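You operate a simulated robot arm through the tools that you are given. There is no shell and no other tool. Be economical: measure what you need, move in short steps, check, and stop when the job is done.

You are at the controls of a simulated robot arm. One attempt, no reset.

Task
Store the pink bead pot in the label bay of the studs organiser.
Fine: free the latch, lift the lid, and shut and latch it after; the other pot stays. Set down upright: what you pick out.

Only the result counts: the job must be done as asked and must still hold three seconds after the hand-in. Knocking over, shifting, dropping, spilling or breaking anything else fails it. A push-on lid holds only when it is set on centred and level and pressed home; a screw cap is set on level and turned clockwise until tight.

Robot
A 7-joint arm with a two-finger parallel gripper, fixed in place. Base frame: the origin is at the foot of the arm, x ahead of it, y to its left, z up. Readings come in mm, rad, newtons and seconds.
With the tool pointing down near the work surface it reaches from about 360 to 780 mm from the base axis. Its first joint turns from -2.897 to 2.897 rad. Payload 3.91 kg.
Tool frame: the origin (TCP) lies between the finger pads and is the grasp point; the fingertips stand 30 mm ahead of it; z points along the fingers, y is the line along which they close. The gripper opens to 110 mm. The fingers are 20 mm wide and 10 mm thick; the gripper's body (48 by 112 mm) begins 55 mm behind the TCP.
Orientation is told as [roll, pitch, yaw] about the base's x, y, z axes, in that order, counted from this pose: with the fingers straight down and closing along the base's y, the tool's x points along the base's -x, its y along +y and its z along -z.

Tools
- The arm moves only by the tool play_rows. Its argument "increments" is a list of rows, each a list of 3 entries, a list of its own where there are three numbers: the shift along the tool's x, y, z in cm, then the turn, a rotation vector about the tool's x, y, z in rad, then the finger opening in cm, from 0 to 11. In form: [[[dx, dy, dz], [ax, ay, az], claw], ...]. A call has 1 to 8 rows; each row shifts and turns the commanded pose from where the row before left it, along the tool's axes as they then stand. Rows are played at 5 a second. More than 50 mm and 0.15 rad between two rows, or a gripper value outside its range, and nothing of the call is played. Where a pose cannot be reached the arm comes as near as it can. A force on the tool above 40 N (or 10 N above the force at the start of the call, whichever is more), or a blocked arm, ends the call early, and 0.2 s more pass. The fingers move at their own pace (about 153 mm/s each) and stop on an object; they squeeze with about 44 N. The grip force told is the motor's: it shows also when the fingers shut on nothing. Time passes only in rows, and 0.2 s behind the last, so rows that do not move let the fingers close. It gives the time, the measured TCP pose, the force on the tool (base axes), the opening and the grip force at its end, in the units of the frame above (readings bear some noise), with the torque about the TCP (base axes, N m) and any sound that the robot's microphone picked up.
- Cameras (640 x 400 px; columns grow to the right, rows downward): "scene" is fixed at [219.9, 648.8, 1479.8]; the picture's right is [-0.83, -0.55, 0.00], its down [-0.28, 0.42, -0.86] and it looks along [0.48, -0.72, -0.51] (base axes); focal length 244 px, centre (320, 200). "wrist" rides on the gripper at [77, 7, -115] in the tool frame; the picture's right is [-0.09, 1.00, 0.00], its down [-0.80, -0.07, -0.59] and it looks along [-0.59, -0.05, 0.80] (tool axes); focal length 270 px, centre (320, 200). There is no depth. A picture from a camera that has moved, and an enlarged one, comes with that camera's place and axes in the base frame and with its lens.
- grab_frame(camera): a new picture of that camera. It takes no simulated time.
- move_column(by): slides the trunk up (or, below 0, down) by that many mm; the arm rides with it, the base frame stays. It gives what a move gives, with no picture.
- enlarge(camera, box): a new picture of the part [left, top, right, bottom] of that camera's present view, enlarged. It takes no simulated time.
- close_job(): hands the job in; it is judged then, once.

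Work in short steps. Places have to be worked out from the pictures, the camera data and where the tool is seen: move nearer, look again, correct. Check each grasp and each placing, and mend what went wrong. You have 120 turns and 76 pictures in all, those below and enlarged ones among them. Open the gripper and draw the arm clear of the work before you hand the job in, unless the task says otherwise; then end with one line.

The tools are called after "Call:" as name(argument=value, ...) on one line, values as JSON. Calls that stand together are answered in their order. play_rows: Moves the arm, as the interface text tells. Its arguments: {"type":"object","properties":{"increments":{"type":"array","items":{"type":"array"}}},"required":["increments"]} The other tools are called the same way: move_column (by) slides the trunk up or down; grab_frame (camera) takes a picture; enlarge (camera, box) takes an enlarged picture of a part of a camera's view; close_job () hands the job in.

At the start:

```text
time_s: 0.0
position: [433.6, 94.0, 1390.9]
ee_rot: [-0.001, 0.0, -0.001]
contact_force: [0.7, 0.3, -0.3]
moment: [-0.01, 0.0, 0.01]
width: 110.0
grasp_force: 0.1
trunk travel left (down, up): [-575.0, 35.0]
```

scene: 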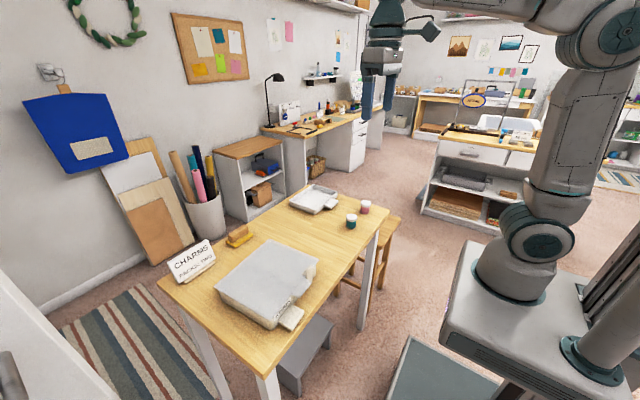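
wrist: 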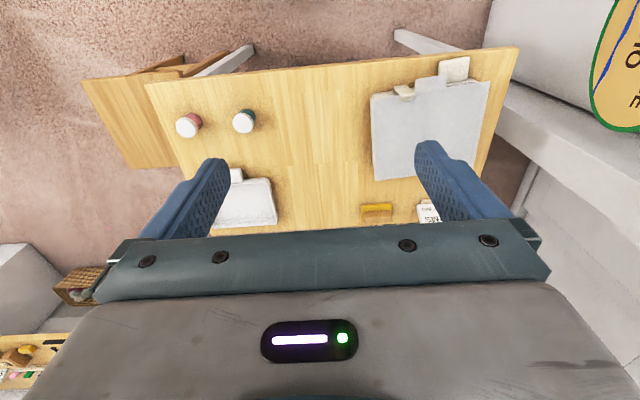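

The table has two lidded boxes, two pots and a sign. I'll enlarge them to read the labels and work out the geometry.

Call:
enlarge(camera="scene", box=[150, 220, 340, 340])

Call:
enlarge(camera="scene", box=[270, 170, 400, 250])

Call:
enlarge(camera="wrist", box=[340, 50, 530, 240])

```text
3.33 times, centred on (245, 280) of scene
camera zoom: at [219.9, 648.8, 1479.8], right [-0.83, -0.55, 0.0], down [-0.28, 0.42, -0.86], along [0.48, -0.72, -0.51], focal length 815 px, centre (570, -67)
```

zoom: 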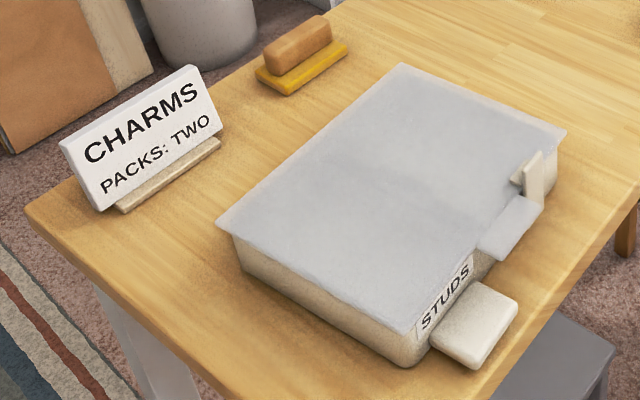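

```text
4.92 times, centred on (335, 210) of scene
camera zoom: at [219.9, 648.8, 1479.8], right [-0.83, -0.55, 0.0], down [-0.28, 0.42, -0.86], along [0.48, -0.72, -0.51], focal length 1204 px, centre (246, 151)
```

zoom: 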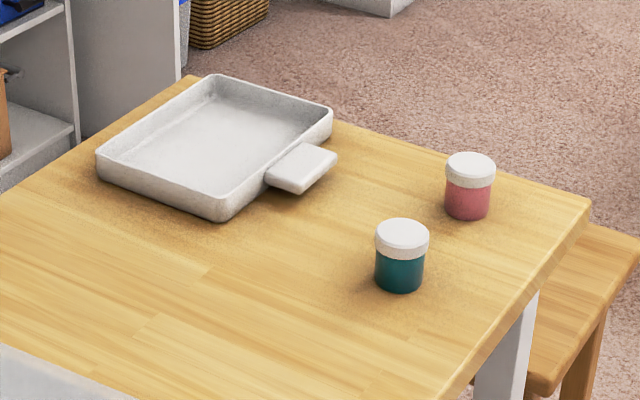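

```text
2.11 times, centred on (435, 145) of wrist
camera zoom: at [357.0, 100.6, 1506.3], right [0.09, 1.0, 0.0], down [0.8, -0.07, 0.59], along [0.59, -0.05, -0.8], focal length 569 px, centre (78, 316)
```

zoom: 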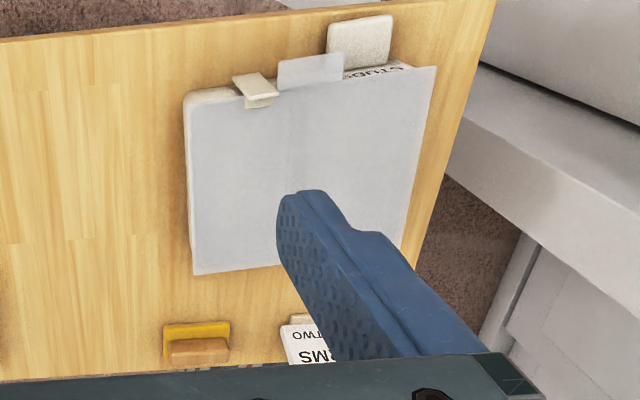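

Both cameras put the pot lids at roughly z 850–930. I'll lower the trunk part way and take a second wrist view to triangulate better.

Call:
move_column(by=-250)

Call:
grab_frame(camera="wrist")

Call:
grab_frame(camera="scene")

```text
time_s: 2.6
position: [434.0, 93.7, 1141.3]
ee_rot: [-0.001, -0.001, 0.0]
contact_force: [-0.4, 0.3, -0.5]
moment: [0.01, -0.02, 0.01]
width: 109.6
grasp_force: 0.1
trunk travel left (down, up): [-325.0, 285.0]
```

```text
70 pictures are left
camera wrist: at [357.0, 100.6, 1256.3], right [0.09, 1.0, 0.0], down [0.8, -0.07, 0.59], along [0.59, -0.05, -0.8], focal length 270 px, centre (320, 200)
```

wrist: 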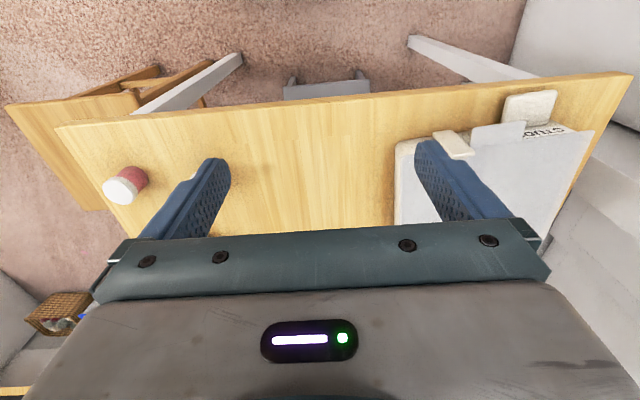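

```text
69 pictures are left
```

scene: 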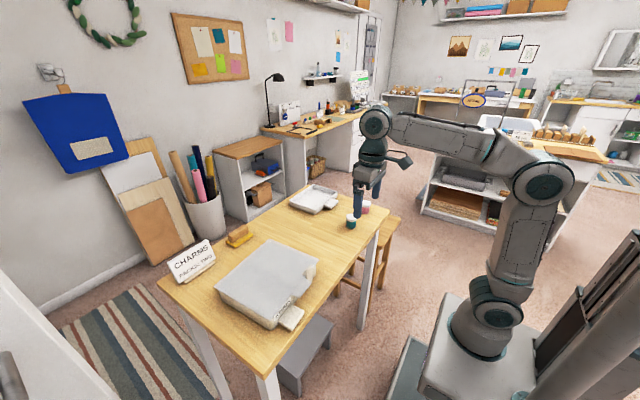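

The pink pot's lid sits at about (547, -203, 942) and the box latch at about (524, 264, 932). I'll move along +y to look at the latch close up.

Call:
play_rows(increments=[[[1, 4, 0], [0, 0, 0], 11], [[1, 4, 0], [0, 0, 0], 11], [[1, 4, 0], [0, 0, 0], 11], [[1, 4, 0], [0, 0, 0], 11], [[1, 2, 0], [0, 0, 0], 11], [[0, 0, 0], [0, 0, 0], 11]])

Call:
grab_frame(camera="wrist")

Call:
enlarge(camera="wrist", box=[200, 60, 440, 210])

```text
time_s: 4.0
position: [383.2, 273.3, 1142.4]
ee_rot: [0.0, 0.0, 0.0]
contact_force: [0.6, -0.3, -0.3]
moment: [0.02, 0.04, 0.0]
width: 110.0
grasp_force: 0.1
trunk travel left (down, up): [-325.0, 285.0]
```

```text
68 pictures are left
camera wrist: at [306.0, 280.8, 1256.8], right [0.09, 1.0, 0.0], down [0.8, -0.07, 0.59], along [0.59, -0.05, -0.8], focal length 270 px, centre (320, 200)
```

wrist: 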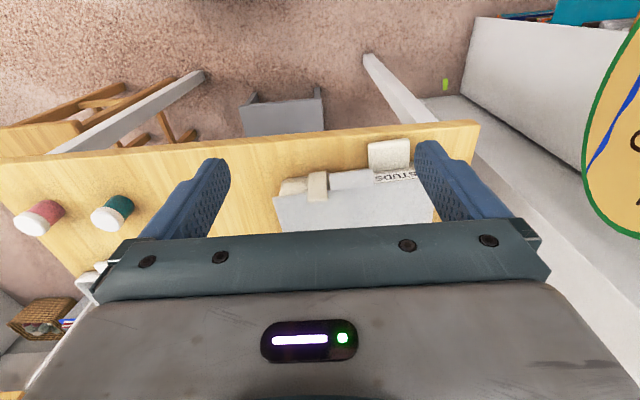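

```text
2.67 times, centred on (320, 135) of wrist
camera zoom: at [306.0, 280.8, 1256.8], right [0.09, 1.0, 0.0], down [0.8, -0.07, 0.59], along [0.59, -0.05, -0.8], focal length 721 px, centre (320, 373)
```

zoom: 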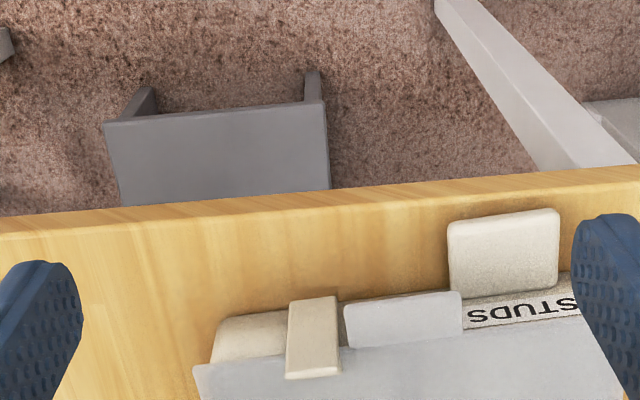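

I need a closer look at the latch's shape from both cameras.

Call:
enlarge(camera="scene", box=[275, 250, 335, 300])

Call:
enlarge(camera="wrist", box=[270, 160, 350, 210])

```text
8.00 times, centred on (305, 275) of scene
camera zoom: at [219.9, 648.8, 1479.8], right [-0.83, -0.55, 0.0], down [-0.28, 0.42, -0.86], along [0.48, -0.72, -0.51], focal length 1956 px, centre (440, -400)
```

zoom: 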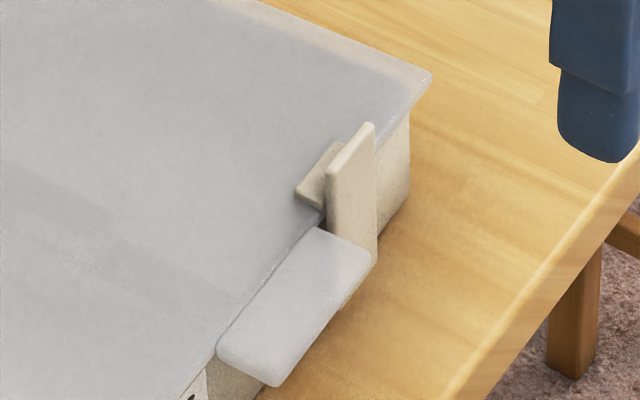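

```text
8.00 times, centred on (310, 185) of wrist
camera zoom: at [306.0, 280.8, 1256.8], right [0.09, 1.0, 0.0], down [0.8, -0.07, 0.59], along [0.59, -0.05, -0.8], focal length 2162 px, centre (400, 320)
```

zoom: 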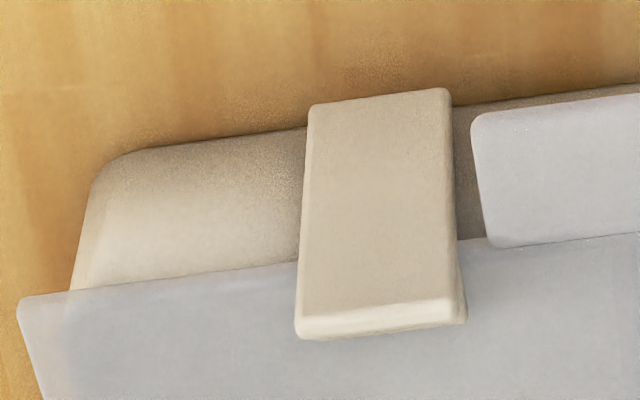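

The latch is an upright plate (top at about (524, 258, 958)) with a tooth over the lid. It has to be pulled towards -x. I'll yaw the tool +90° so the fingers close along x.

Call:
play_rows(increments=[[[-1, 0, 0], [0, 0, -0.1428], 11], [[-1, 0, 0], [0, 0, -0.1428], 11], [[-1, 0, 0], [0, 0, -0.1428], 11], [[-1, 0, 0], [0, 0, -0.1428], 11], [[-1, 0, 0], [0, 0, -0.1428], 11], [[-1, 0, 0], [0, 0, -0.1428], 11], [[-1, 0, 0], [0, 0, -0.1428], 11], [[0, 0, 0], [0, 0, -0.1428], 11]])

Call:
play_rows(increments=[[[0, 0, 0], [0, 0, -0.1428], 11], [[0, 0, 0], [0, 0, -0.1428], 11], [[0, 0, 0], [0, 0, -0.1428], 11], [[0, 0, 0], [0, 0, 0], 11]])

Call:
grab_frame(camera="wrist")

```text
time_s: 5.8
position: [445.8, 301.4, 1142.0]
ee_rot: [-0.002, 0.0, 1.144]
contact_force: [0.0, -0.1, -0.1]
moment: [-0.01, 0.0, 0.0]
width: 109.9
grasp_force: 0.1
trunk travel left (down, up): [-325.0, 285.0]
```

```text
time_s: 6.8
position: [444.9, 301.2, 1142.0]
ee_rot: [-0.001, 0.001, 1.573]
contact_force: [0.3, 0.6, 0.1]
moment: [0.03, 0.0, 0.01]
width: 110.2
grasp_force: 0.2
trunk travel left (down, up): [-325.0, 285.0]
```

```text
64 pictures are left
camera wrist: at [438.5, 224.8, 1256.4], right [-1.0, 0.09, 0.0], down [0.07, 0.8, 0.59], along [0.05, 0.59, -0.8], focal length 270 px, centre (320, 200)
```

wrist: 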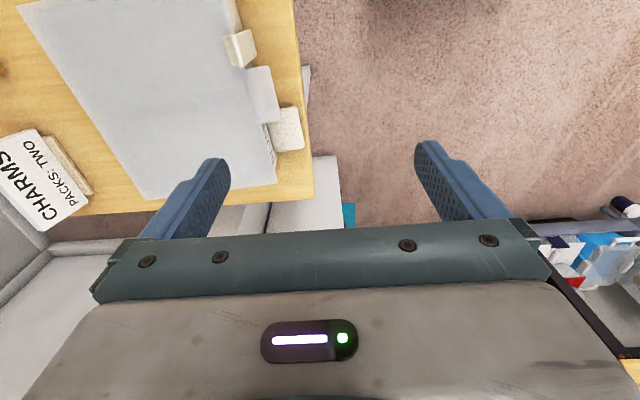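

Yaw is at +90°. I'll move above the latch with the tips still well clear and look again.

Call:
play_rows(increments=[[[1.5, -2.5, 2], [0, 0, 0], 11], [[1.5, -2.5, 2], [0, 0, 0], 9], [[1.3, -2.4, 2], [0, 0, 0], 7], [[0, 0, 2], [0, 0, 0], 6], [[0, 0, 0], [0, 0, 0], 6]])

Call:
grab_frame(camera="wrist")

```text
time_s: 8.0
position: [520.6, 257.8, 1060.6]
ee_rot: [0.001, -0.001, 1.571]
contact_force: [0.1, 0.2, 0.8]
moment: [0.01, 0.01, 0.01]
width: 59.9
grasp_force: 0.2
trunk travel left (down, up): [-325.0, 285.0]
```

```text
63 pictures are left
camera wrist: at [513.2, 180.5, 1175.7], right [-1.0, 0.09, 0.0], down [0.07, 0.8, 0.59], along [0.05, 0.59, -0.8], focal length 270 px, centre (320, 200)
```

wrist: 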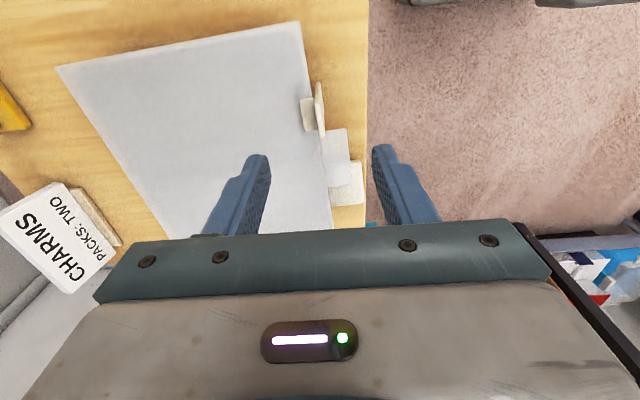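

Call:
enlarge(camera="wrist", box=[280, 70, 380, 132])

```text
6.40 times, centred on (330, 101) of wrist
camera zoom: at [513.2, 180.5, 1175.7], right [-1.0, 0.09, 0.0], down [0.07, 0.8, 0.59], along [0.05, 0.59, -0.8], focal length 1730 px, centre (256, 834)
```

zoom: 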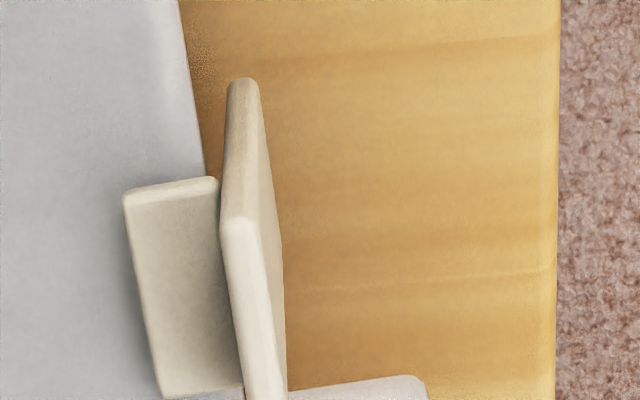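

The plate is at x≈520, y 247–270, with its top at about 958. The tooth top is at about 943. I'll descend with a 30 mm opening straddling the plate, stopping about 10 mm above it to check.

Call:
play_rows(increments=[[[0, 0, 2], [0, 0, 0], 3], [[0, 0, 2], [0, 0, 0], 3], [[0, 0, 2], [0, 0, 0], 3], [[0, 0, 0], [0, 0, 0], 3]])

Call:
enlarge(camera="wrist", box=[220, 90, 420, 220])

```text
time_s: 9.0
position: [520.1, 255.3, 1002.5]
ee_rot: [0.0, 0.001, 1.572]
contact_force: [-0.9, -0.3, -0.3]
moment: [-0.01, 0.0, 0.03]
width: 30.1
grasp_force: 0.0
trunk travel left (down, up): [-325.0, 285.0]
```

```text
3.08 times, centred on (320, 155) of wrist
camera zoom: at [513.0, 179.8, 1116.2], right [-1.0, 0.09, 0.0], down [0.07, 0.8, 0.59], along [0.05, 0.59, -0.8], focal length 832 px, centre (320, 338)
```

zoom: 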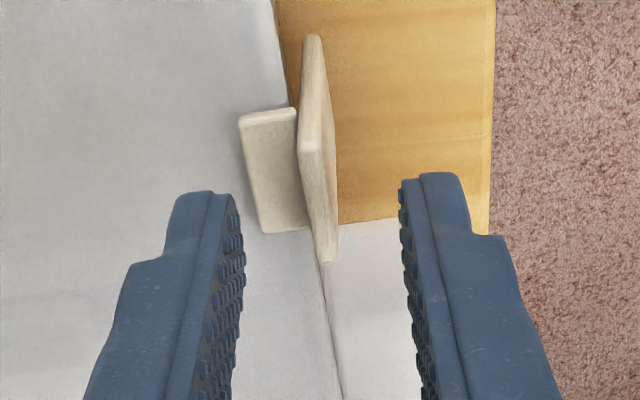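

Alignment looks good. I'll descend 25 mm so the fingers flank the plate above the tooth.

Call:
play_rows(increments=[[[-0.2, 0, 1], [0, 0, 0], 3], [[0, 0, 0.8], [0, 0, 0], 3], [[0, 0, 0.6], [0, 0, 0], 3], [[0, 0, 0], [0, 0, 0], 3]])

Call:
enlarge(camera="wrist", box=[220, 90, 420, 220])

Call:
enlarge(camera="scene", box=[260, 230, 340, 290])

```text
time_s: 10.0
position: [518.7, 260.4, 979.2]
ee_rot: [-0.003, -0.003, 1.571]
contact_force: [1.0, 1.3, 12.5]
moment: [0.04, -0.26, 0.02]
width: 31.3
grasp_force: 0.7
trunk travel left (down, up): [-325.0, 285.0]
```

```text
3.08 times, centred on (320, 155) of wrist
camera zoom: at [511.6, 183.0, 1093.7], right [-1.0, 0.09, 0.0], down [0.07, 0.8, 0.6], along [0.06, 0.59, -0.8], focal length 832 px, centre (320, 338)
```

zoom: 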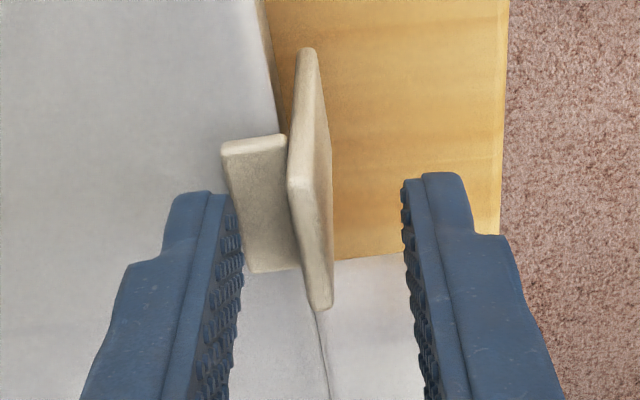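

```text
6.67 times, centred on (300, 260) of scene
camera zoom: at [219.9, 648.8, 1479.8], right [-0.83, -0.55, 0.0], down [-0.28, 0.42, -0.86], along [0.48, -0.72, -0.51], focal length 1630 px, centre (453, -200)
```

zoom: 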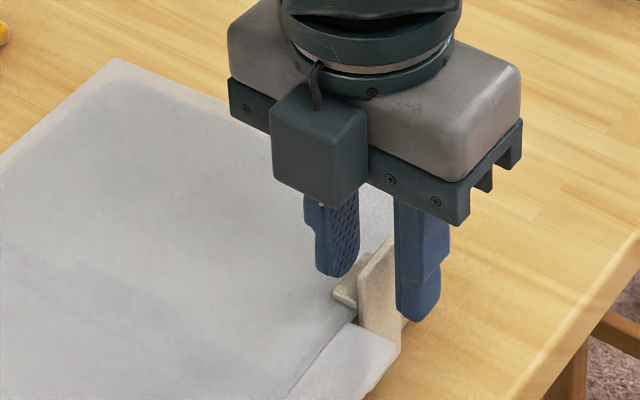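

The inner fingertip is touching the tooth (12 N). I'll back up 3 mm, narrow the opening and start pulling towards -x (tool +y).

Call:
play_rows(increments=[[[0, 0, -0.3], [0, 0, 0], 3], [[0, 0, 0], [0, 0, 0], 1.4], [[0, 0, 0], [0, 0, 0], 1.4], [[0, 0.5, 0], [0, 0, 0], 1.4], [[0, 0.4, 0], [0, 0, 0], 1.4], [[0, 0, 0], [0, 0, 0], 1.4]])

Call:
enlarge(camera="wrist", box=[220, 90, 420, 220])

```text
time_s: 11.4
position: [510.2, 259.1, 980.1]
ee_rot: [0.0, 0.0, 1.57]
contact_force: [1.9, -0.7, 0.0]
moment: [-0.03, -0.09, 0.05]
width: 14.6
grasp_force: 0.9
trunk travel left (down, up): [-325.0, 285.0]
```

```text
3.08 times, centred on (320, 155) of wrist
camera zoom: at [503.3, 183.5, 1095.3], right [-1.0, 0.09, 0.0], down [0.07, 0.8, 0.59], along [0.05, 0.59, -0.8], focal length 832 px, centre (320, 338)
```

zoom: 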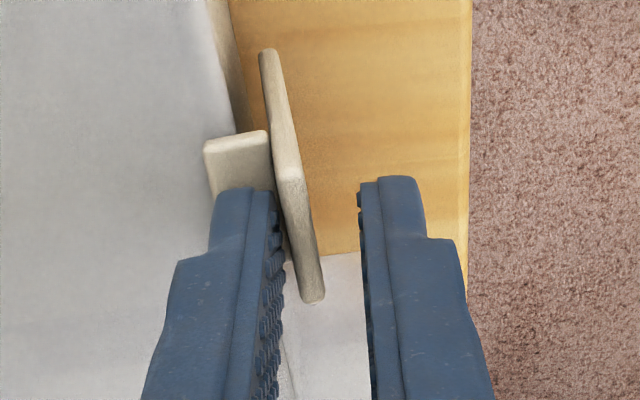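

The latch is tilting outward with little force, so I'll keep pulling.

Call:
play_rows(increments=[[[0, 0.5, 0], [0, 0, 0], 1.4], [[0, 0.5, 0], [0, 0, 0], 1.4], [[0, 0.5, 0], [0, 0, 0], 1.4], [[0, 0.5, 0], [0, 0, 0], 1.4], [[0, 0, 0], [0, 0, 0], 1.4]])

Call:
enlarge(camera="wrist", box=[220, 90, 420, 220])

```text
time_s: 12.6
position: [489.2, 259.3, 980.0]
ee_rot: [0.0, 0.0, 1.57]
contact_force: [0.7, -0.2, -0.4]
moment: [0.01, 0.02, 0.0]
width: 14.1
grasp_force: 0.1
trunk travel left (down, up): [-325.0, 285.0]
```

```text
3.08 times, centred on (320, 155) of wrist
camera zoom: at [483.6, 183.3, 1095.6], right [-1.0, 0.09, 0.0], down [0.07, 0.8, 0.59], along [0.05, 0.59, -0.8], focal length 832 px, centre (320, 338)
```

zoom: 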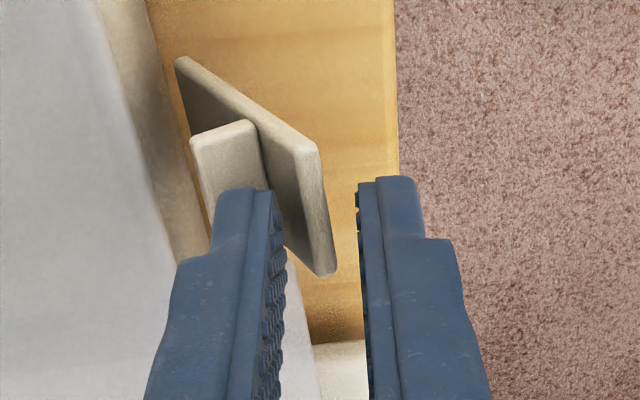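

The tooth is now clear of the lid. I'll pull it a little further, then rise off it and see whether it stays open.

Call:
play_rows(increments=[[[0, 0.5, 0.2], [0, 0, 0], 1.4], [[0, 0.5, 0.2], [0, 0, 0], 1.4], [[0, -0.4, 0], [0, 0, 0], 3], [[0, -0.2, -2], [0, 0, 0], 3], [[0, 0, -3], [0, 0, 0], 3], [[0, 0, 0], [0, 0, 0], 3]])

Call:
enlarge(camera="wrist", box=[220, 60, 460, 220])

```text
time_s: 14.0
position: [486.6, 259.0, 1024.3]
ee_rot: [0.0, -0.002, 1.571]
contact_force: [-0.6, 0.2, 0.2]
moment: [0.03, 0.02, -0.02]
width: 29.8
grasp_force: 0.0
trunk travel left (down, up): [-325.0, 285.0]
```

```text
2.50 times, centred on (340, 140) of wrist
camera zoom: at [479.4, 183.6, 1140.7], right [-1.0, 0.09, 0.0], down [0.07, 0.8, 0.59], along [0.05, 0.59, -0.8], focal length 676 px, centre (270, 350)
```

zoom: 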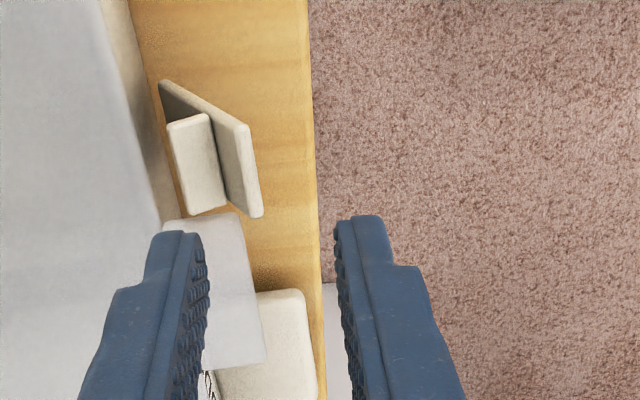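

The latch stays open. The lid's tongue is at about x 497–522, y 277–336, z 938. I'll turn back to yaw 0 to grip the tongue by its sides (closing along y), then lift it along the hinge arc.

Call:
play_rows(increments=[[[0, 0, -3], [0, 0, 0.1428], 5], [[0, 0, -2], [0, 0, 0.1428], 9], [[0, 0, 0], [0, 0, 0.1428], 9], [[0, 0, 0], [0, 0, 0.1428], 9], [[0, 0, 0], [0, 0, 0.1428], 9], [[0, 0, 0], [0, 0, 0.1428], 9], [[0, 0, 0], [0, 0, 0.1428], 9], [[0, 0, 0], [0, 0, 0.1428], 9]])

Call:
play_rows(increments=[[[0, 0, 0], [0, 0, 0.1428], 9], [[0, 0, 0], [0, 0, 0.1428], 9], [[0, 0, 0], [0, 0, 0.1428], 9], [[-0.5, 2.4, 0], [0, 0, 0], 9], [[-1.0, 2.4, 0], [0, 0, 0], 9], [[0, 0, 2], [0, 0, 0], 9], [[0, 0, 0], [0, 0, 0], 9]])

Call:
grab_frame(camera="wrist")

```text
time_s: 15.8
position: [486.6, 259.1, 1077.1]
ee_rot: [0.0, 0.002, 0.425]
contact_force: [0.5, -0.5, -0.5]
moment: [-0.01, 0.01, -0.04]
width: 89.9
grasp_force: 0.1
trunk travel left (down, up): [-325.0, 285.0]
```

```text
time_s: 17.4
position: [501.9, 308.1, 1056.1]
ee_rot: [0.0, 0.0, 0.0]
contact_force: [0.0, 0.3, -0.7]
moment: [0.0, 0.01, -0.02]
width: 90.0
grasp_force: 0.1
trunk travel left (down, up): [-325.0, 285.0]
```

```text
55 pictures are left
camera wrist: at [424.4, 315.0, 1170.6], right [0.09, 1.0, 0.0], down [0.8, -0.07, 0.59], along [0.59, -0.05, -0.8], focal length 270 px, centre (320, 200)
```

wrist: 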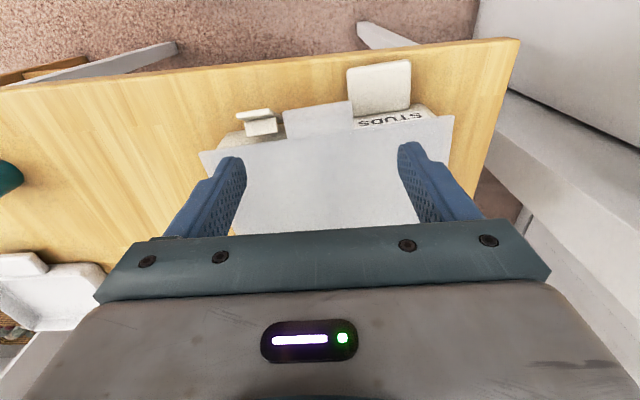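

The tongue spans y 277.5–336.5 and x 496–522. I'll narrow to 72 mm and descend in stages to straddle it, watching clearance from the open latch.

Call:
play_rows(increments=[[[-0.4, -0.1, 2], [0, 0, 0], 7.2], [[-0.4, 0, 2], [0, 0, 0], 7.2], [[0, 0, 2], [0, 0, 0], 7.2], [[0, 0, 1.5], [0, 0, 0], 7.2], [[0, 0, 0], [0, 0, 0], 7.2]])

Call:
enlarge(camera="wrist", box=[200, 80, 440, 230])

Call:
enlarge(camera="scene", box=[255, 245, 335, 305])

```text
time_s: 18.6
position: [510.6, 307.3, 981.3]
ee_rot: [0.0, 0.0, 0.001]
contact_force: [-0.2, 0.8, 0.6]
moment: [0.02, 0.01, 0.0]
width: 72.2
grasp_force: 0.0
trunk travel left (down, up): [-325.0, 285.0]
```

```text
2.67 times, centred on (320, 155) of wrist
camera zoom: at [433.4, 314.9, 1096.5], right [0.09, 1.0, 0.0], down [0.8, -0.07, 0.59], along [0.59, -0.05, -0.8], focal length 721 px, centre (320, 320)
```

zoom: 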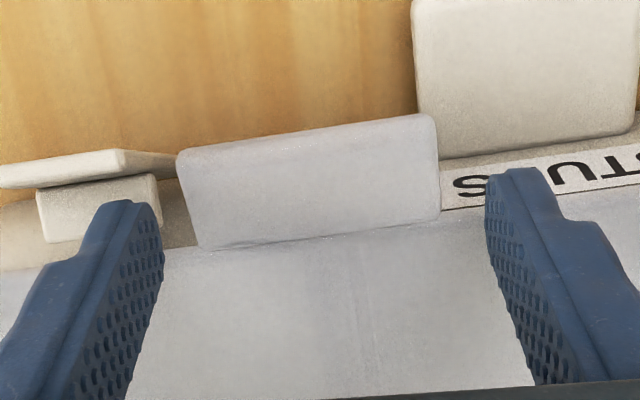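

```text
6.67 times, centred on (295, 275) of scene
camera zoom: at [219.9, 648.8, 1479.8], right [-0.83, -0.55, 0.0], down [-0.28, 0.42, -0.86], along [0.48, -0.72, -0.51], focal length 1630 px, centre (487, -300)
```

zoom: 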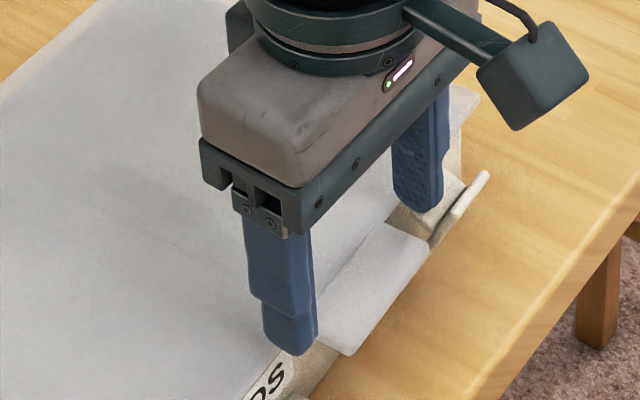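

The latch tooth is too close to the left finger's descent path. I'll first push the latch further open: rise, close the fingers, go behind the plate above the lid, and sweep -x.

Call:
play_rows(increments=[[[0, 0, -3], [0, 0, 0], 5], [[-1, -2.5, 0], [0, 0, 0], 1], [[-1, -2.4, 0], [0, 0, 0], 0], [[0, 0, 1.6], [0, 0, 0], 0], [[0, 0, 1.6], [0, 0, 0], 0], [[0, 0, 0], [0, 0, 0], 0]])

Call:
enlarge(camera="wrist", box=[200, 80, 440, 230])

```text
time_s: 20.0
position: [530.8, 257.4, 978.7]
ee_rot: [0.0, -0.001, 0.001]
contact_force: [0.5, -0.5, 0.2]
moment: [-0.01, 0.01, 0.02]
width: 0.1
grasp_force: 37.4
trunk travel left (down, up): [-325.0, 285.0]
```

```text
2.67 times, centred on (320, 155) of wrist
camera zoom: at [453.0, 265.0, 1094.1], right [0.09, 1.0, 0.0], down [0.8, -0.07, 0.59], along [0.59, -0.05, -0.8], focal length 721 px, centre (320, 320)
```

zoom: 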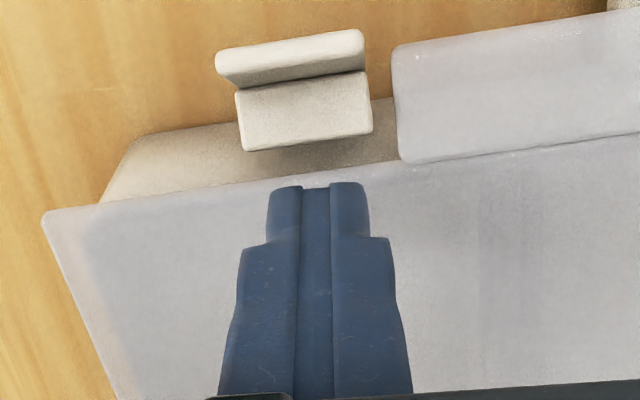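

I'll sweep -x, dropping slightly once past the lid edge, to tip the latch further over.

Call:
play_rows(increments=[[[2, 0, 0], [0, 0, 0], 0], [[1, 0, 0], [0, 0, 0], 0], [[1, 0, 0.2], [0, 0, 0], 0], [[0.8, 0, 0.3], [0, 0, 0], 0], [[0.8, 0, 0.3], [0, 0, 0], 0], [[0, 0, 0], [0, 0, 0], 0]])

Call:
enlarge(camera="wrist", box=[200, 80, 440, 230])

Call:
enlarge(camera="scene", box=[255, 245, 335, 305])

```text
time_s: 21.4
position: [471.9, 257.5, 971.3]
ee_rot: [-0.001, 0.0, 0.0]
contact_force: [-1.0, 0.3, 0.6]
moment: [-0.07, 0.02, 0.02]
width: 0.0
grasp_force: 38.0
trunk travel left (down, up): [-325.0, 285.0]
```

```text
2.67 times, centred on (320, 155) of wrist
camera zoom: at [395.8, 265.8, 1086.9], right [0.09, 1.0, 0.0], down [0.8, -0.07, 0.59], along [0.59, -0.05, -0.8], focal length 721 px, centre (320, 320)
```

zoom: 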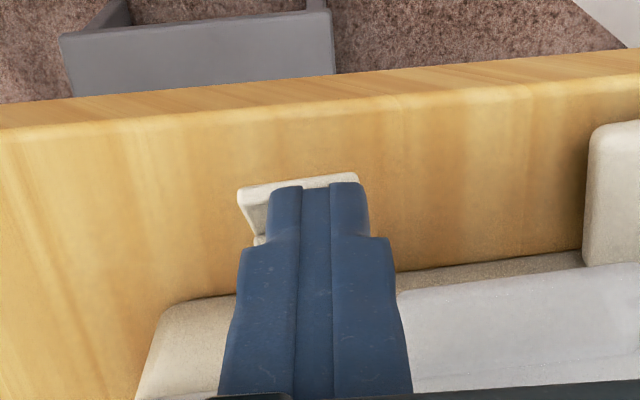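

```text
6.67 times, centred on (295, 275) of scene
camera zoom: at [219.9, 648.8, 1479.8], right [-0.83, -0.55, 0.0], down [-0.28, 0.42, -0.86], along [0.48, -0.72, -0.51], focal length 1630 px, centre (487, -300)
```

zoom: 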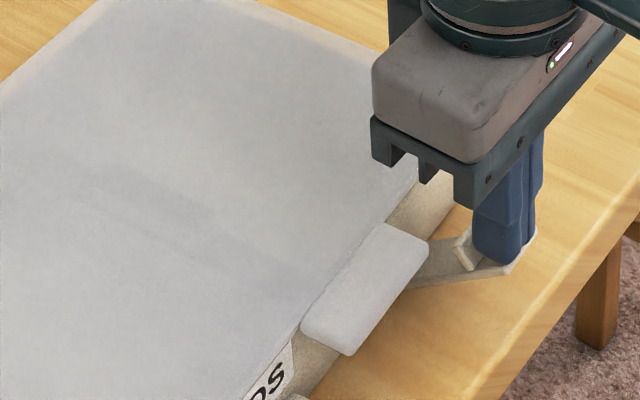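

The latch is now tipped about 60° outward. I'll go back over the tongue and straddle it.

Call:
play_rows(increments=[[[0, 0, -4], [0, 0, 0], 2], [[-1.8, 2.5, 0], [0, 0, 0], 6.8], [[-1.8, 2.5, 0], [0, 0, 0], 6.8], [[0, 0, 2], [0, 0, 0], 6.8], [[0, 0, 1.4], [0, 0, 0], 6.8], [[0, 0, 0], [0, 0, 0], 6.8]])

Call:
enlarge(camera="wrist", box=[200, 80, 440, 230])

```text
time_s: 22.8
position: [510.0, 307.7, 976.9]
ee_rot: [0.0, 0.001, 0.001]
contact_force: [-0.1, -0.2, -0.1]
moment: [-0.03, 0.01, -0.02]
width: 68.2
grasp_force: 0.1
trunk travel left (down, up): [-325.0, 285.0]
```

```text
2.67 times, centred on (320, 155) of wrist
camera zoom: at [432.3, 315.5, 1092.8], right [0.09, 1.0, 0.0], down [0.8, -0.07, 0.59], along [0.59, -0.05, -0.8], focal length 721 px, centre (320, 320)
```

zoom: 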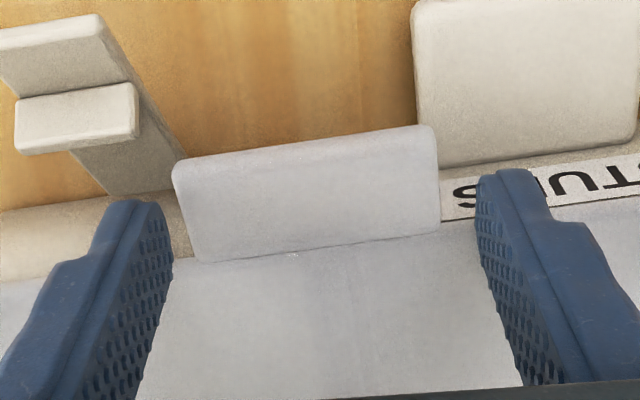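

The path is clear. I'll descend 18 mm with a 3 mm shift to -x, then close on the tongue.

Call:
play_rows(increments=[[[0.3, -0.05, 1], [0, 0, 0], 6.8], [[0, 0, 0.8], [0, 0, 0], 6.8], [[0, 0, 0], [0, 0, 0], 6.8], [[0, 0, 0], [0, 0, 0], 5.5], [[0, 0, 0], [0, 0, 0], 5.5]])

Call:
enlarge(camera="wrist", box=[200, 80, 440, 230])

Call:
enlarge(camera="scene", box=[255, 245, 335, 305])

```text
time_s: 24.0
position: [505.6, 307.2, 959.3]
ee_rot: [-0.001, 0.002, 0.002]
contact_force: [0.1, -0.1, 0.6]
moment: [-0.09, 0.07, 0.3]
width: 60.1
grasp_force: 43.9
trunk travel left (down, up): [-325.0, 285.0]
```

```text
2.67 times, centred on (320, 155) of wrist
camera zoom: at [428.4, 314.9, 1074.8], right [0.09, 1.0, 0.0], down [0.8, -0.07, 0.59], along [0.59, -0.05, -0.8], focal length 721 px, centre (320, 320)
```

zoom: 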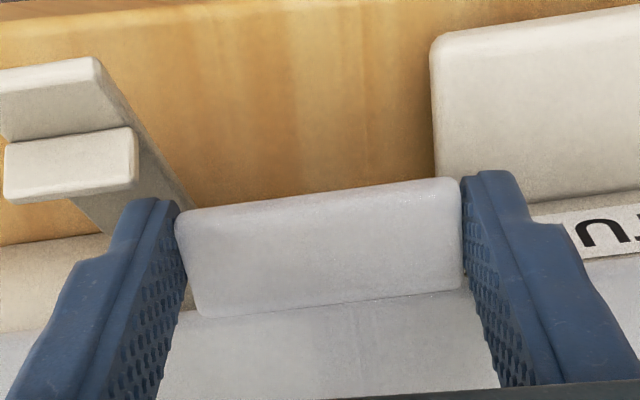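

```text
6.67 times, centred on (295, 275) of scene
camera zoom: at [219.9, 648.8, 1479.8], right [-0.83, -0.55, 0.0], down [-0.28, 0.42, -0.86], along [0.48, -0.72, -0.51], focal length 1630 px, centre (487, -300)
```

zoom: 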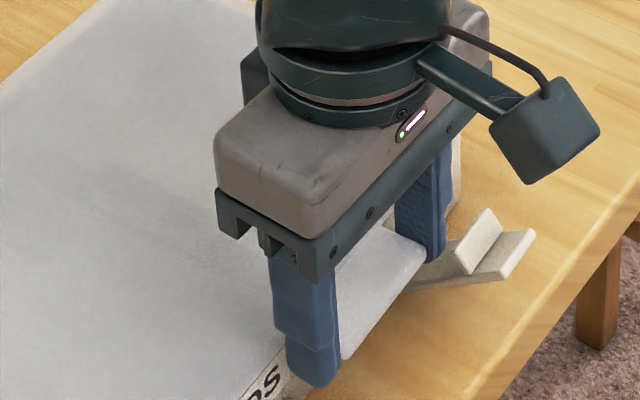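

The tongue is gripped (60 mm wide). The hinge is at about x 720, so R≈213. I'll lift along the arc to about 20° and check forces.

Call:
play_rows(increments=[[[-0.08, 0, -1.86], [0, 0, 0], 5.5], [[-0.24, 0, -1.84], [0, 0, 0], 5.5], [[-0.41, 0, -1.81], [0, 0, 0], 5.5], [[-0.55, 0, -1.77], [0, 0, 0], 5.5], [[0, 0, 0], [0, 0, 0], 5.5]])

Call:
grab_frame(camera="scene")

```text
time_s: 25.2
position: [519.3, 306.5, 1032.9]
ee_rot: [0.0, 0.002, 0.001]
contact_force: [0.8, -0.3, 0.2]
moment: [0.01, -0.01, -0.02]
width: 55.1
grasp_force: 0.1
trunk travel left (down, up): [-325.0, 285.0]
```

```text
46 pictures are left
```

scene: 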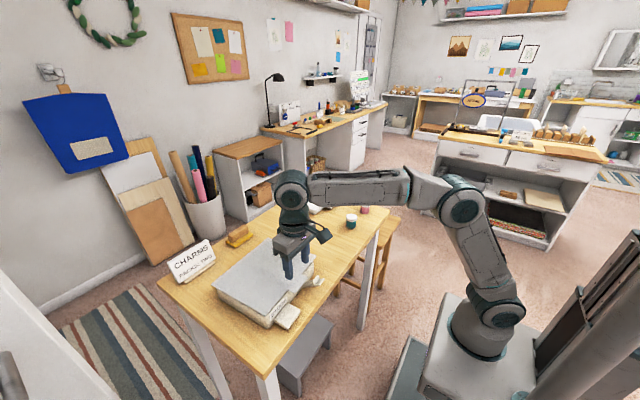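

The tongue slipped out (width fell to 55, no grip). I'll check the lid and box state before retrying with a deeper grip.

Call:
enlarge(camera="wrist", box=[160, 50, 480, 250])

Call:
enlarge(camera="scene", box=[205, 230, 335, 335])

```text
2.00 times, centred on (320, 150) of wrist
camera zoom: at [441.7, 313.9, 1147.3], right [0.09, 1.0, 0.0], down [0.8, -0.07, 0.59], along [0.59, -0.05, -0.8], focal length 541 px, centre (320, 300)
```

zoom: 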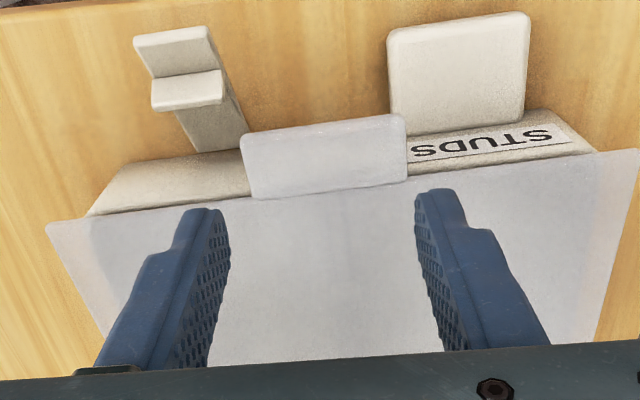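

```text
3.81 times, centred on (270, 282) of scene
camera zoom: at [219.9, 648.8, 1479.8], right [-0.83, -0.55, 0.0], down [-0.28, 0.42, -0.86], along [0.48, -0.72, -0.51], focal length 931 px, centre (510, -114)
```

zoom: 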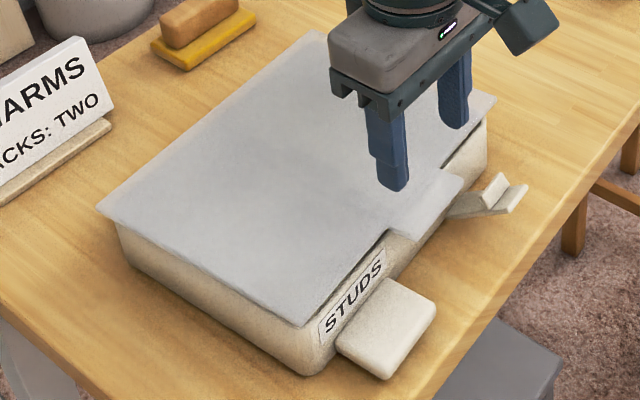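

The lid is undisturbed and still closed. I'll retry about 12 mm deeper so the tongue sits well within the pads.

Call:
play_rows(increments=[[[0.6, 0, 2.5], [0, 0, 0], 6.8], [[0.6, 0.05, 2.5], [0, 0, 0], 6.8], [[0, 0, 2], [0, 0, 0], 6.8], [[0, 0, 1], [0, 0, 0], 6.8], [[0, 0, 0.6], [0, 0, 0], 6.8], [[0, 0, 0], [0, 0, 0], 6.8], [[0, 0, 0], [0, 0, 0], 5.2], [[0, 0, 0], [0, 0, 0], 5.2]])

Call:
enlarge(camera="wrist", box=[200, 80, 440, 230])

```text
time_s: 27.0
position: [506.6, 308.2, 945.0]
ee_rot: [-0.001, 0.0, 0.001]
contact_force: [0.0, -0.3, -0.8]
moment: [-0.03, 0.14, 0.18]
width: 59.7
grasp_force: 44.3
trunk travel left (down, up): [-325.0, 285.0]
```

```text
2.67 times, centred on (320, 155) of wrist
camera zoom: at [430.7, 315.2, 1060.8], right [0.09, 1.0, 0.0], down [0.8, -0.07, 0.59], along [0.59, -0.05, -0.8], focal length 721 px, centre (320, 320)
```

zoom: 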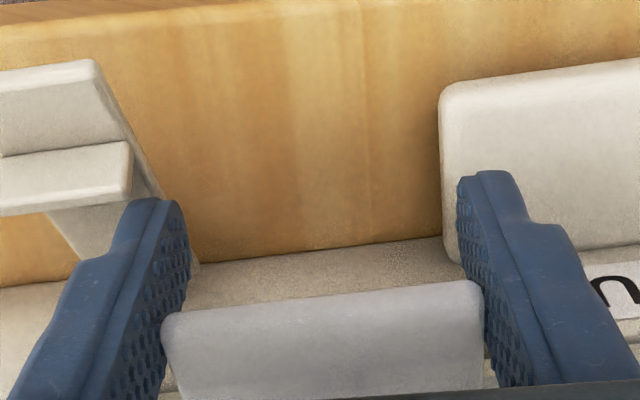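

I want to check whether the box itself slid during that slip, so I'll compare against the identical earlier scene crop.

Call:
enlarge(camera="scene", box=[255, 245, 335, 305])

Call:
enlarge(camera="scene", box=[150, 220, 340, 340])

```text
6.67 times, centred on (295, 275) of scene
camera zoom: at [219.9, 648.8, 1479.8], right [-0.83, -0.55, 0.0], down [-0.28, 0.42, -0.86], along [0.48, -0.72, -0.51], focal length 1630 px, centre (487, -300)
```

zoom: 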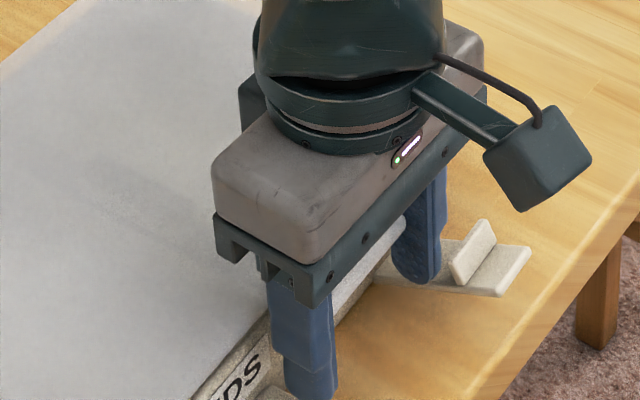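

```text
3.33 times, centred on (245, 280) of scene
camera zoom: at [219.9, 648.8, 1479.8], right [-0.83, -0.55, 0.0], down [-0.28, 0.42, -0.86], along [0.48, -0.72, -0.51], focal length 815 px, centre (570, -67)
```

zoom: 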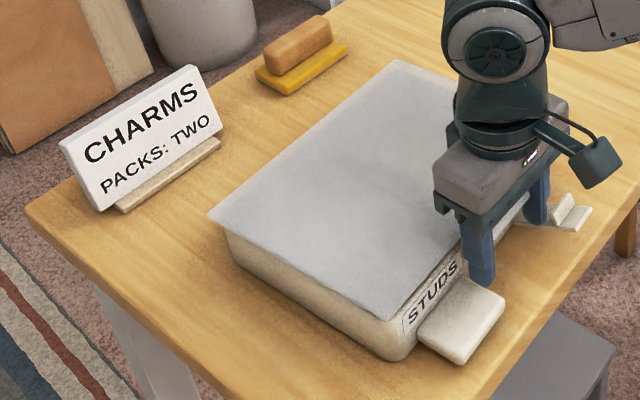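

The box slid about +14 mm in x during the slip, with the tongue now starting at x≈512. I'll open, move +13 mm so the pads cover the tongue fully, regrip, and draw the box gently back -14 mm before lifting.

Call:
play_rows(increments=[[[0, 0, 0], [0, 0, 0], 6.8], [[-0.7, 0, 0], [0, 0, 0], 6.8], [[-0.6, 0, 0], [0, 0, 0], 6.8], [[0, 0, 0], [0, 0, 0], 5.2], [[0, 0, 0], [0, 0, 0], 5.2], [[0, 0, 0], [0, 0, 0], 5.2]])

Call:
enlarge(camera="wrist", box=[200, 80, 440, 230])

```text
time_s: 28.4
position: [520.0, 308.4, 946.4]
ee_rot: [0.001, 0.0, 0.0]
contact_force: [-0.1, 0.6, -0.6]
moment: [0.1, 0.0, 0.23]
width: 59.6
grasp_force: 44.2
trunk travel left (down, up): [-325.0, 285.0]
```

```text
2.67 times, centred on (320, 155) of wrist
camera zoom: at [443.7, 315.9, 1060.9], right [0.09, 1.0, 0.0], down [0.8, -0.07, 0.59], along [0.59, -0.05, -0.8], focal length 721 px, centre (320, 320)
```

zoom: 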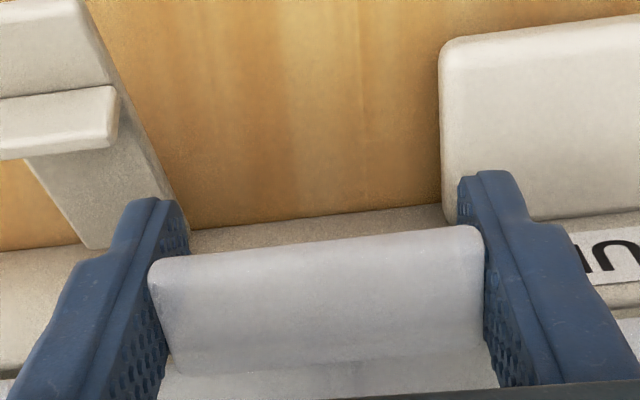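

Good coverage of the tongue. I'll drag the box back by 14 mm in -x, slowly, and read the force.

Call:
play_rows(increments=[[[0.4, 0, 0], [0, 0, 0], 5.2], [[0.4, 0, 0], [0, 0, 0], 5.2], [[0.4, 0, 0], [0, 0, 0], 5.2], [[0.2, 0, 0], [0, 0, 0], 5.2], [[0, 0, 0], [0, 0, 0], 5.2]])

Call:
enlarge(camera="scene", box=[150, 220, 340, 340])

```text
time_s: 29.6
position: [506.8, 307.5, 946.8]
ee_rot: [0.0, 0.001, 0.001]
contact_force: [0.5, -0.5, 0.4]
moment: [-0.03, 0.35, -0.01]
width: 59.6
grasp_force: 44.3
trunk travel left (down, up): [-325.0, 285.0]
```

```text
3.33 times, centred on (245, 280) of scene
camera zoom: at [219.9, 648.8, 1479.8], right [-0.83, -0.55, 0.0], down [-0.28, 0.42, -0.86], along [0.48, -0.72, -0.51], focal length 815 px, centre (570, -67)
```

zoom: 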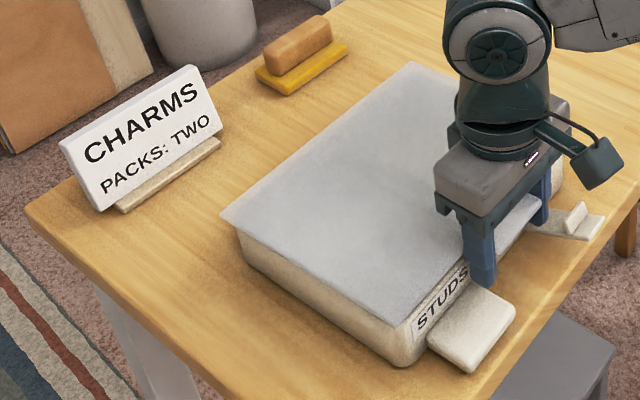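

The box is back essentially in place. I'll lift slowly along the first 8° of the arc and read the force.

Call:
play_rows(increments=[[[0, 0, -0.6], [0, 0, 0], 5.2], [[-0.03, 0, -0.6], [0, 0, 0], 5.2], [[-0.05, 0, -0.6], [0, 0, 0], 5.2], [[-0.08, 0, -0.6], [0, 0, 0], 5.2], [[-0.1, 0, -0.6], [0, 0, 0], 5.2]])

Call:
enlarge(camera="scene", box=[150, 220, 340, 340])

```text
time_s: 30.8
position: [508.8, 308.6, 977.3]
ee_rot: [0.0, 0.002, 0.001]
contact_force: [0.7, 1.1, -2.2]
moment: [-0.15, 0.36, 0.02]
width: 59.5
grasp_force: 44.1
trunk travel left (down, up): [-325.0, 285.0]
```

```text
3.33 times, centred on (245, 280) of scene
camera zoom: at [219.9, 648.8, 1479.8], right [-0.83, -0.55, 0.0], down [-0.28, 0.42, -0.86], along [0.48, -0.72, -0.51], focal length 815 px, centre (570, -67)
```

zoom: 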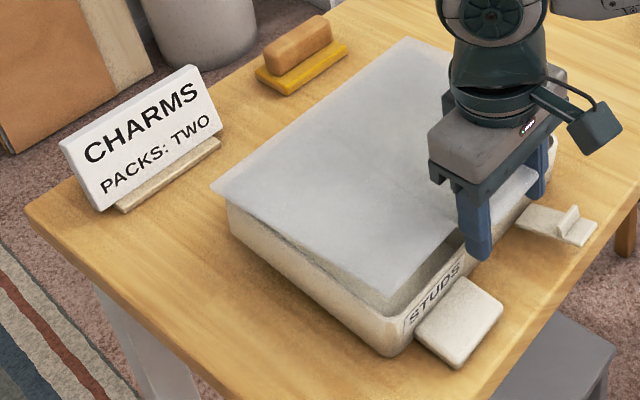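

Something is odd: the whole thing may be shifting or lifting. I'll look at higher zoom.

Call:
enlarge(camera="scene", box=[205, 225, 315, 335])

Call:
grab_frame(camera="wrist")

```text
3.64 times, centred on (260, 280) of scene
camera zoom: at [219.9, 648.8, 1479.8], right [-0.83, -0.55, 0.0], down [-0.28, 0.42, -0.86], along [0.48, -0.72, -0.51], focal length 889 px, centre (538, -91)
```

zoom: 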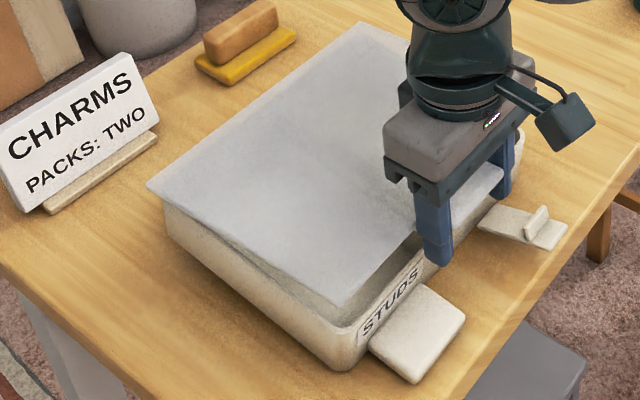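

```text
36 pictures are left
camera wrist: at [431.6, 315.6, 1091.6], right [0.09, 1.0, 0.0], down [0.8, -0.07, 0.59], along [0.59, -0.05, -0.8], focal length 270 px, centre (320, 200)
```

wrist: 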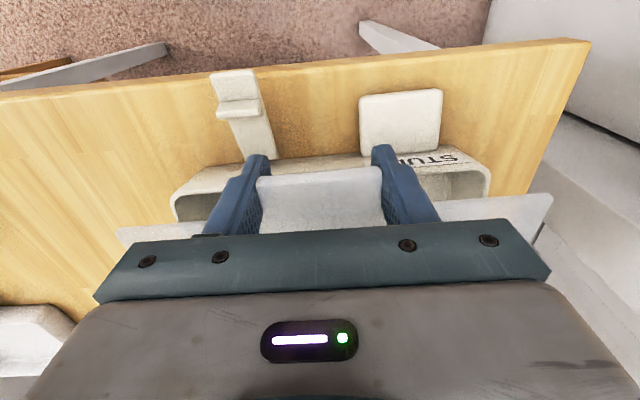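

It looks like the tight grip keeps the lid level, so the light box hangs from its hinge as I lift. I'll lower it back by the same path, then try easing the grip so the tongue can pivot in the pads.

Call:
play_rows(increments=[[[0.1, 0, 0.6], [0, 0, 0], 5.2], [[0.08, 0, 0.6], [0, 0, 0], 5.2], [[0.05, 0, 0.6], [0, 0, 0], 5.2], [[0.03, 0, 0.6], [0, 0, 0], 5.2], [[0, 0, 0.6], [0, 0, 0], 5.2], [[0, 0, 0], [0, 0, 0], 5.9], [[0, 0, 0], [0, 0, 0], 5.9]])

Call:
enlarge(camera="scene", box=[150, 220, 340, 340])

```text
time_s: 32.4
position: [505.6, 307.9, 947.0]
ee_rot: [0.0, -0.001, -0.001]
contact_force: [0.6, 0.0, 0.2]
moment: [0.01, -0.04, 0.07]
width: 60.1
grasp_force: 1.5
trunk travel left (down, up): [-325.0, 285.0]
```

```text
3.33 times, centred on (245, 280) of scene
camera zoom: at [219.9, 648.8, 1479.8], right [-0.83, -0.55, 0.0], down [-0.28, 0.42, -0.86], along [0.48, -0.72, -0.51], focal length 815 px, centre (570, -67)
```

zoom: 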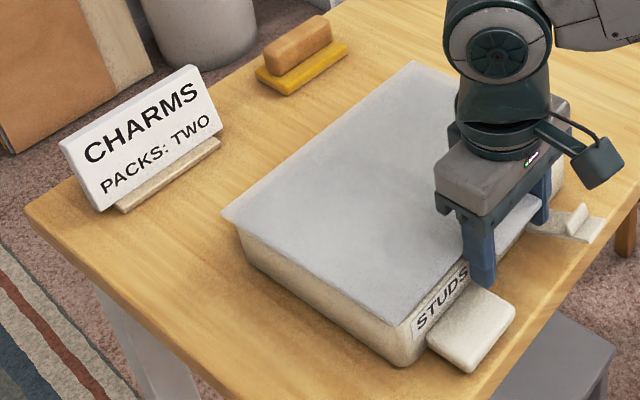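

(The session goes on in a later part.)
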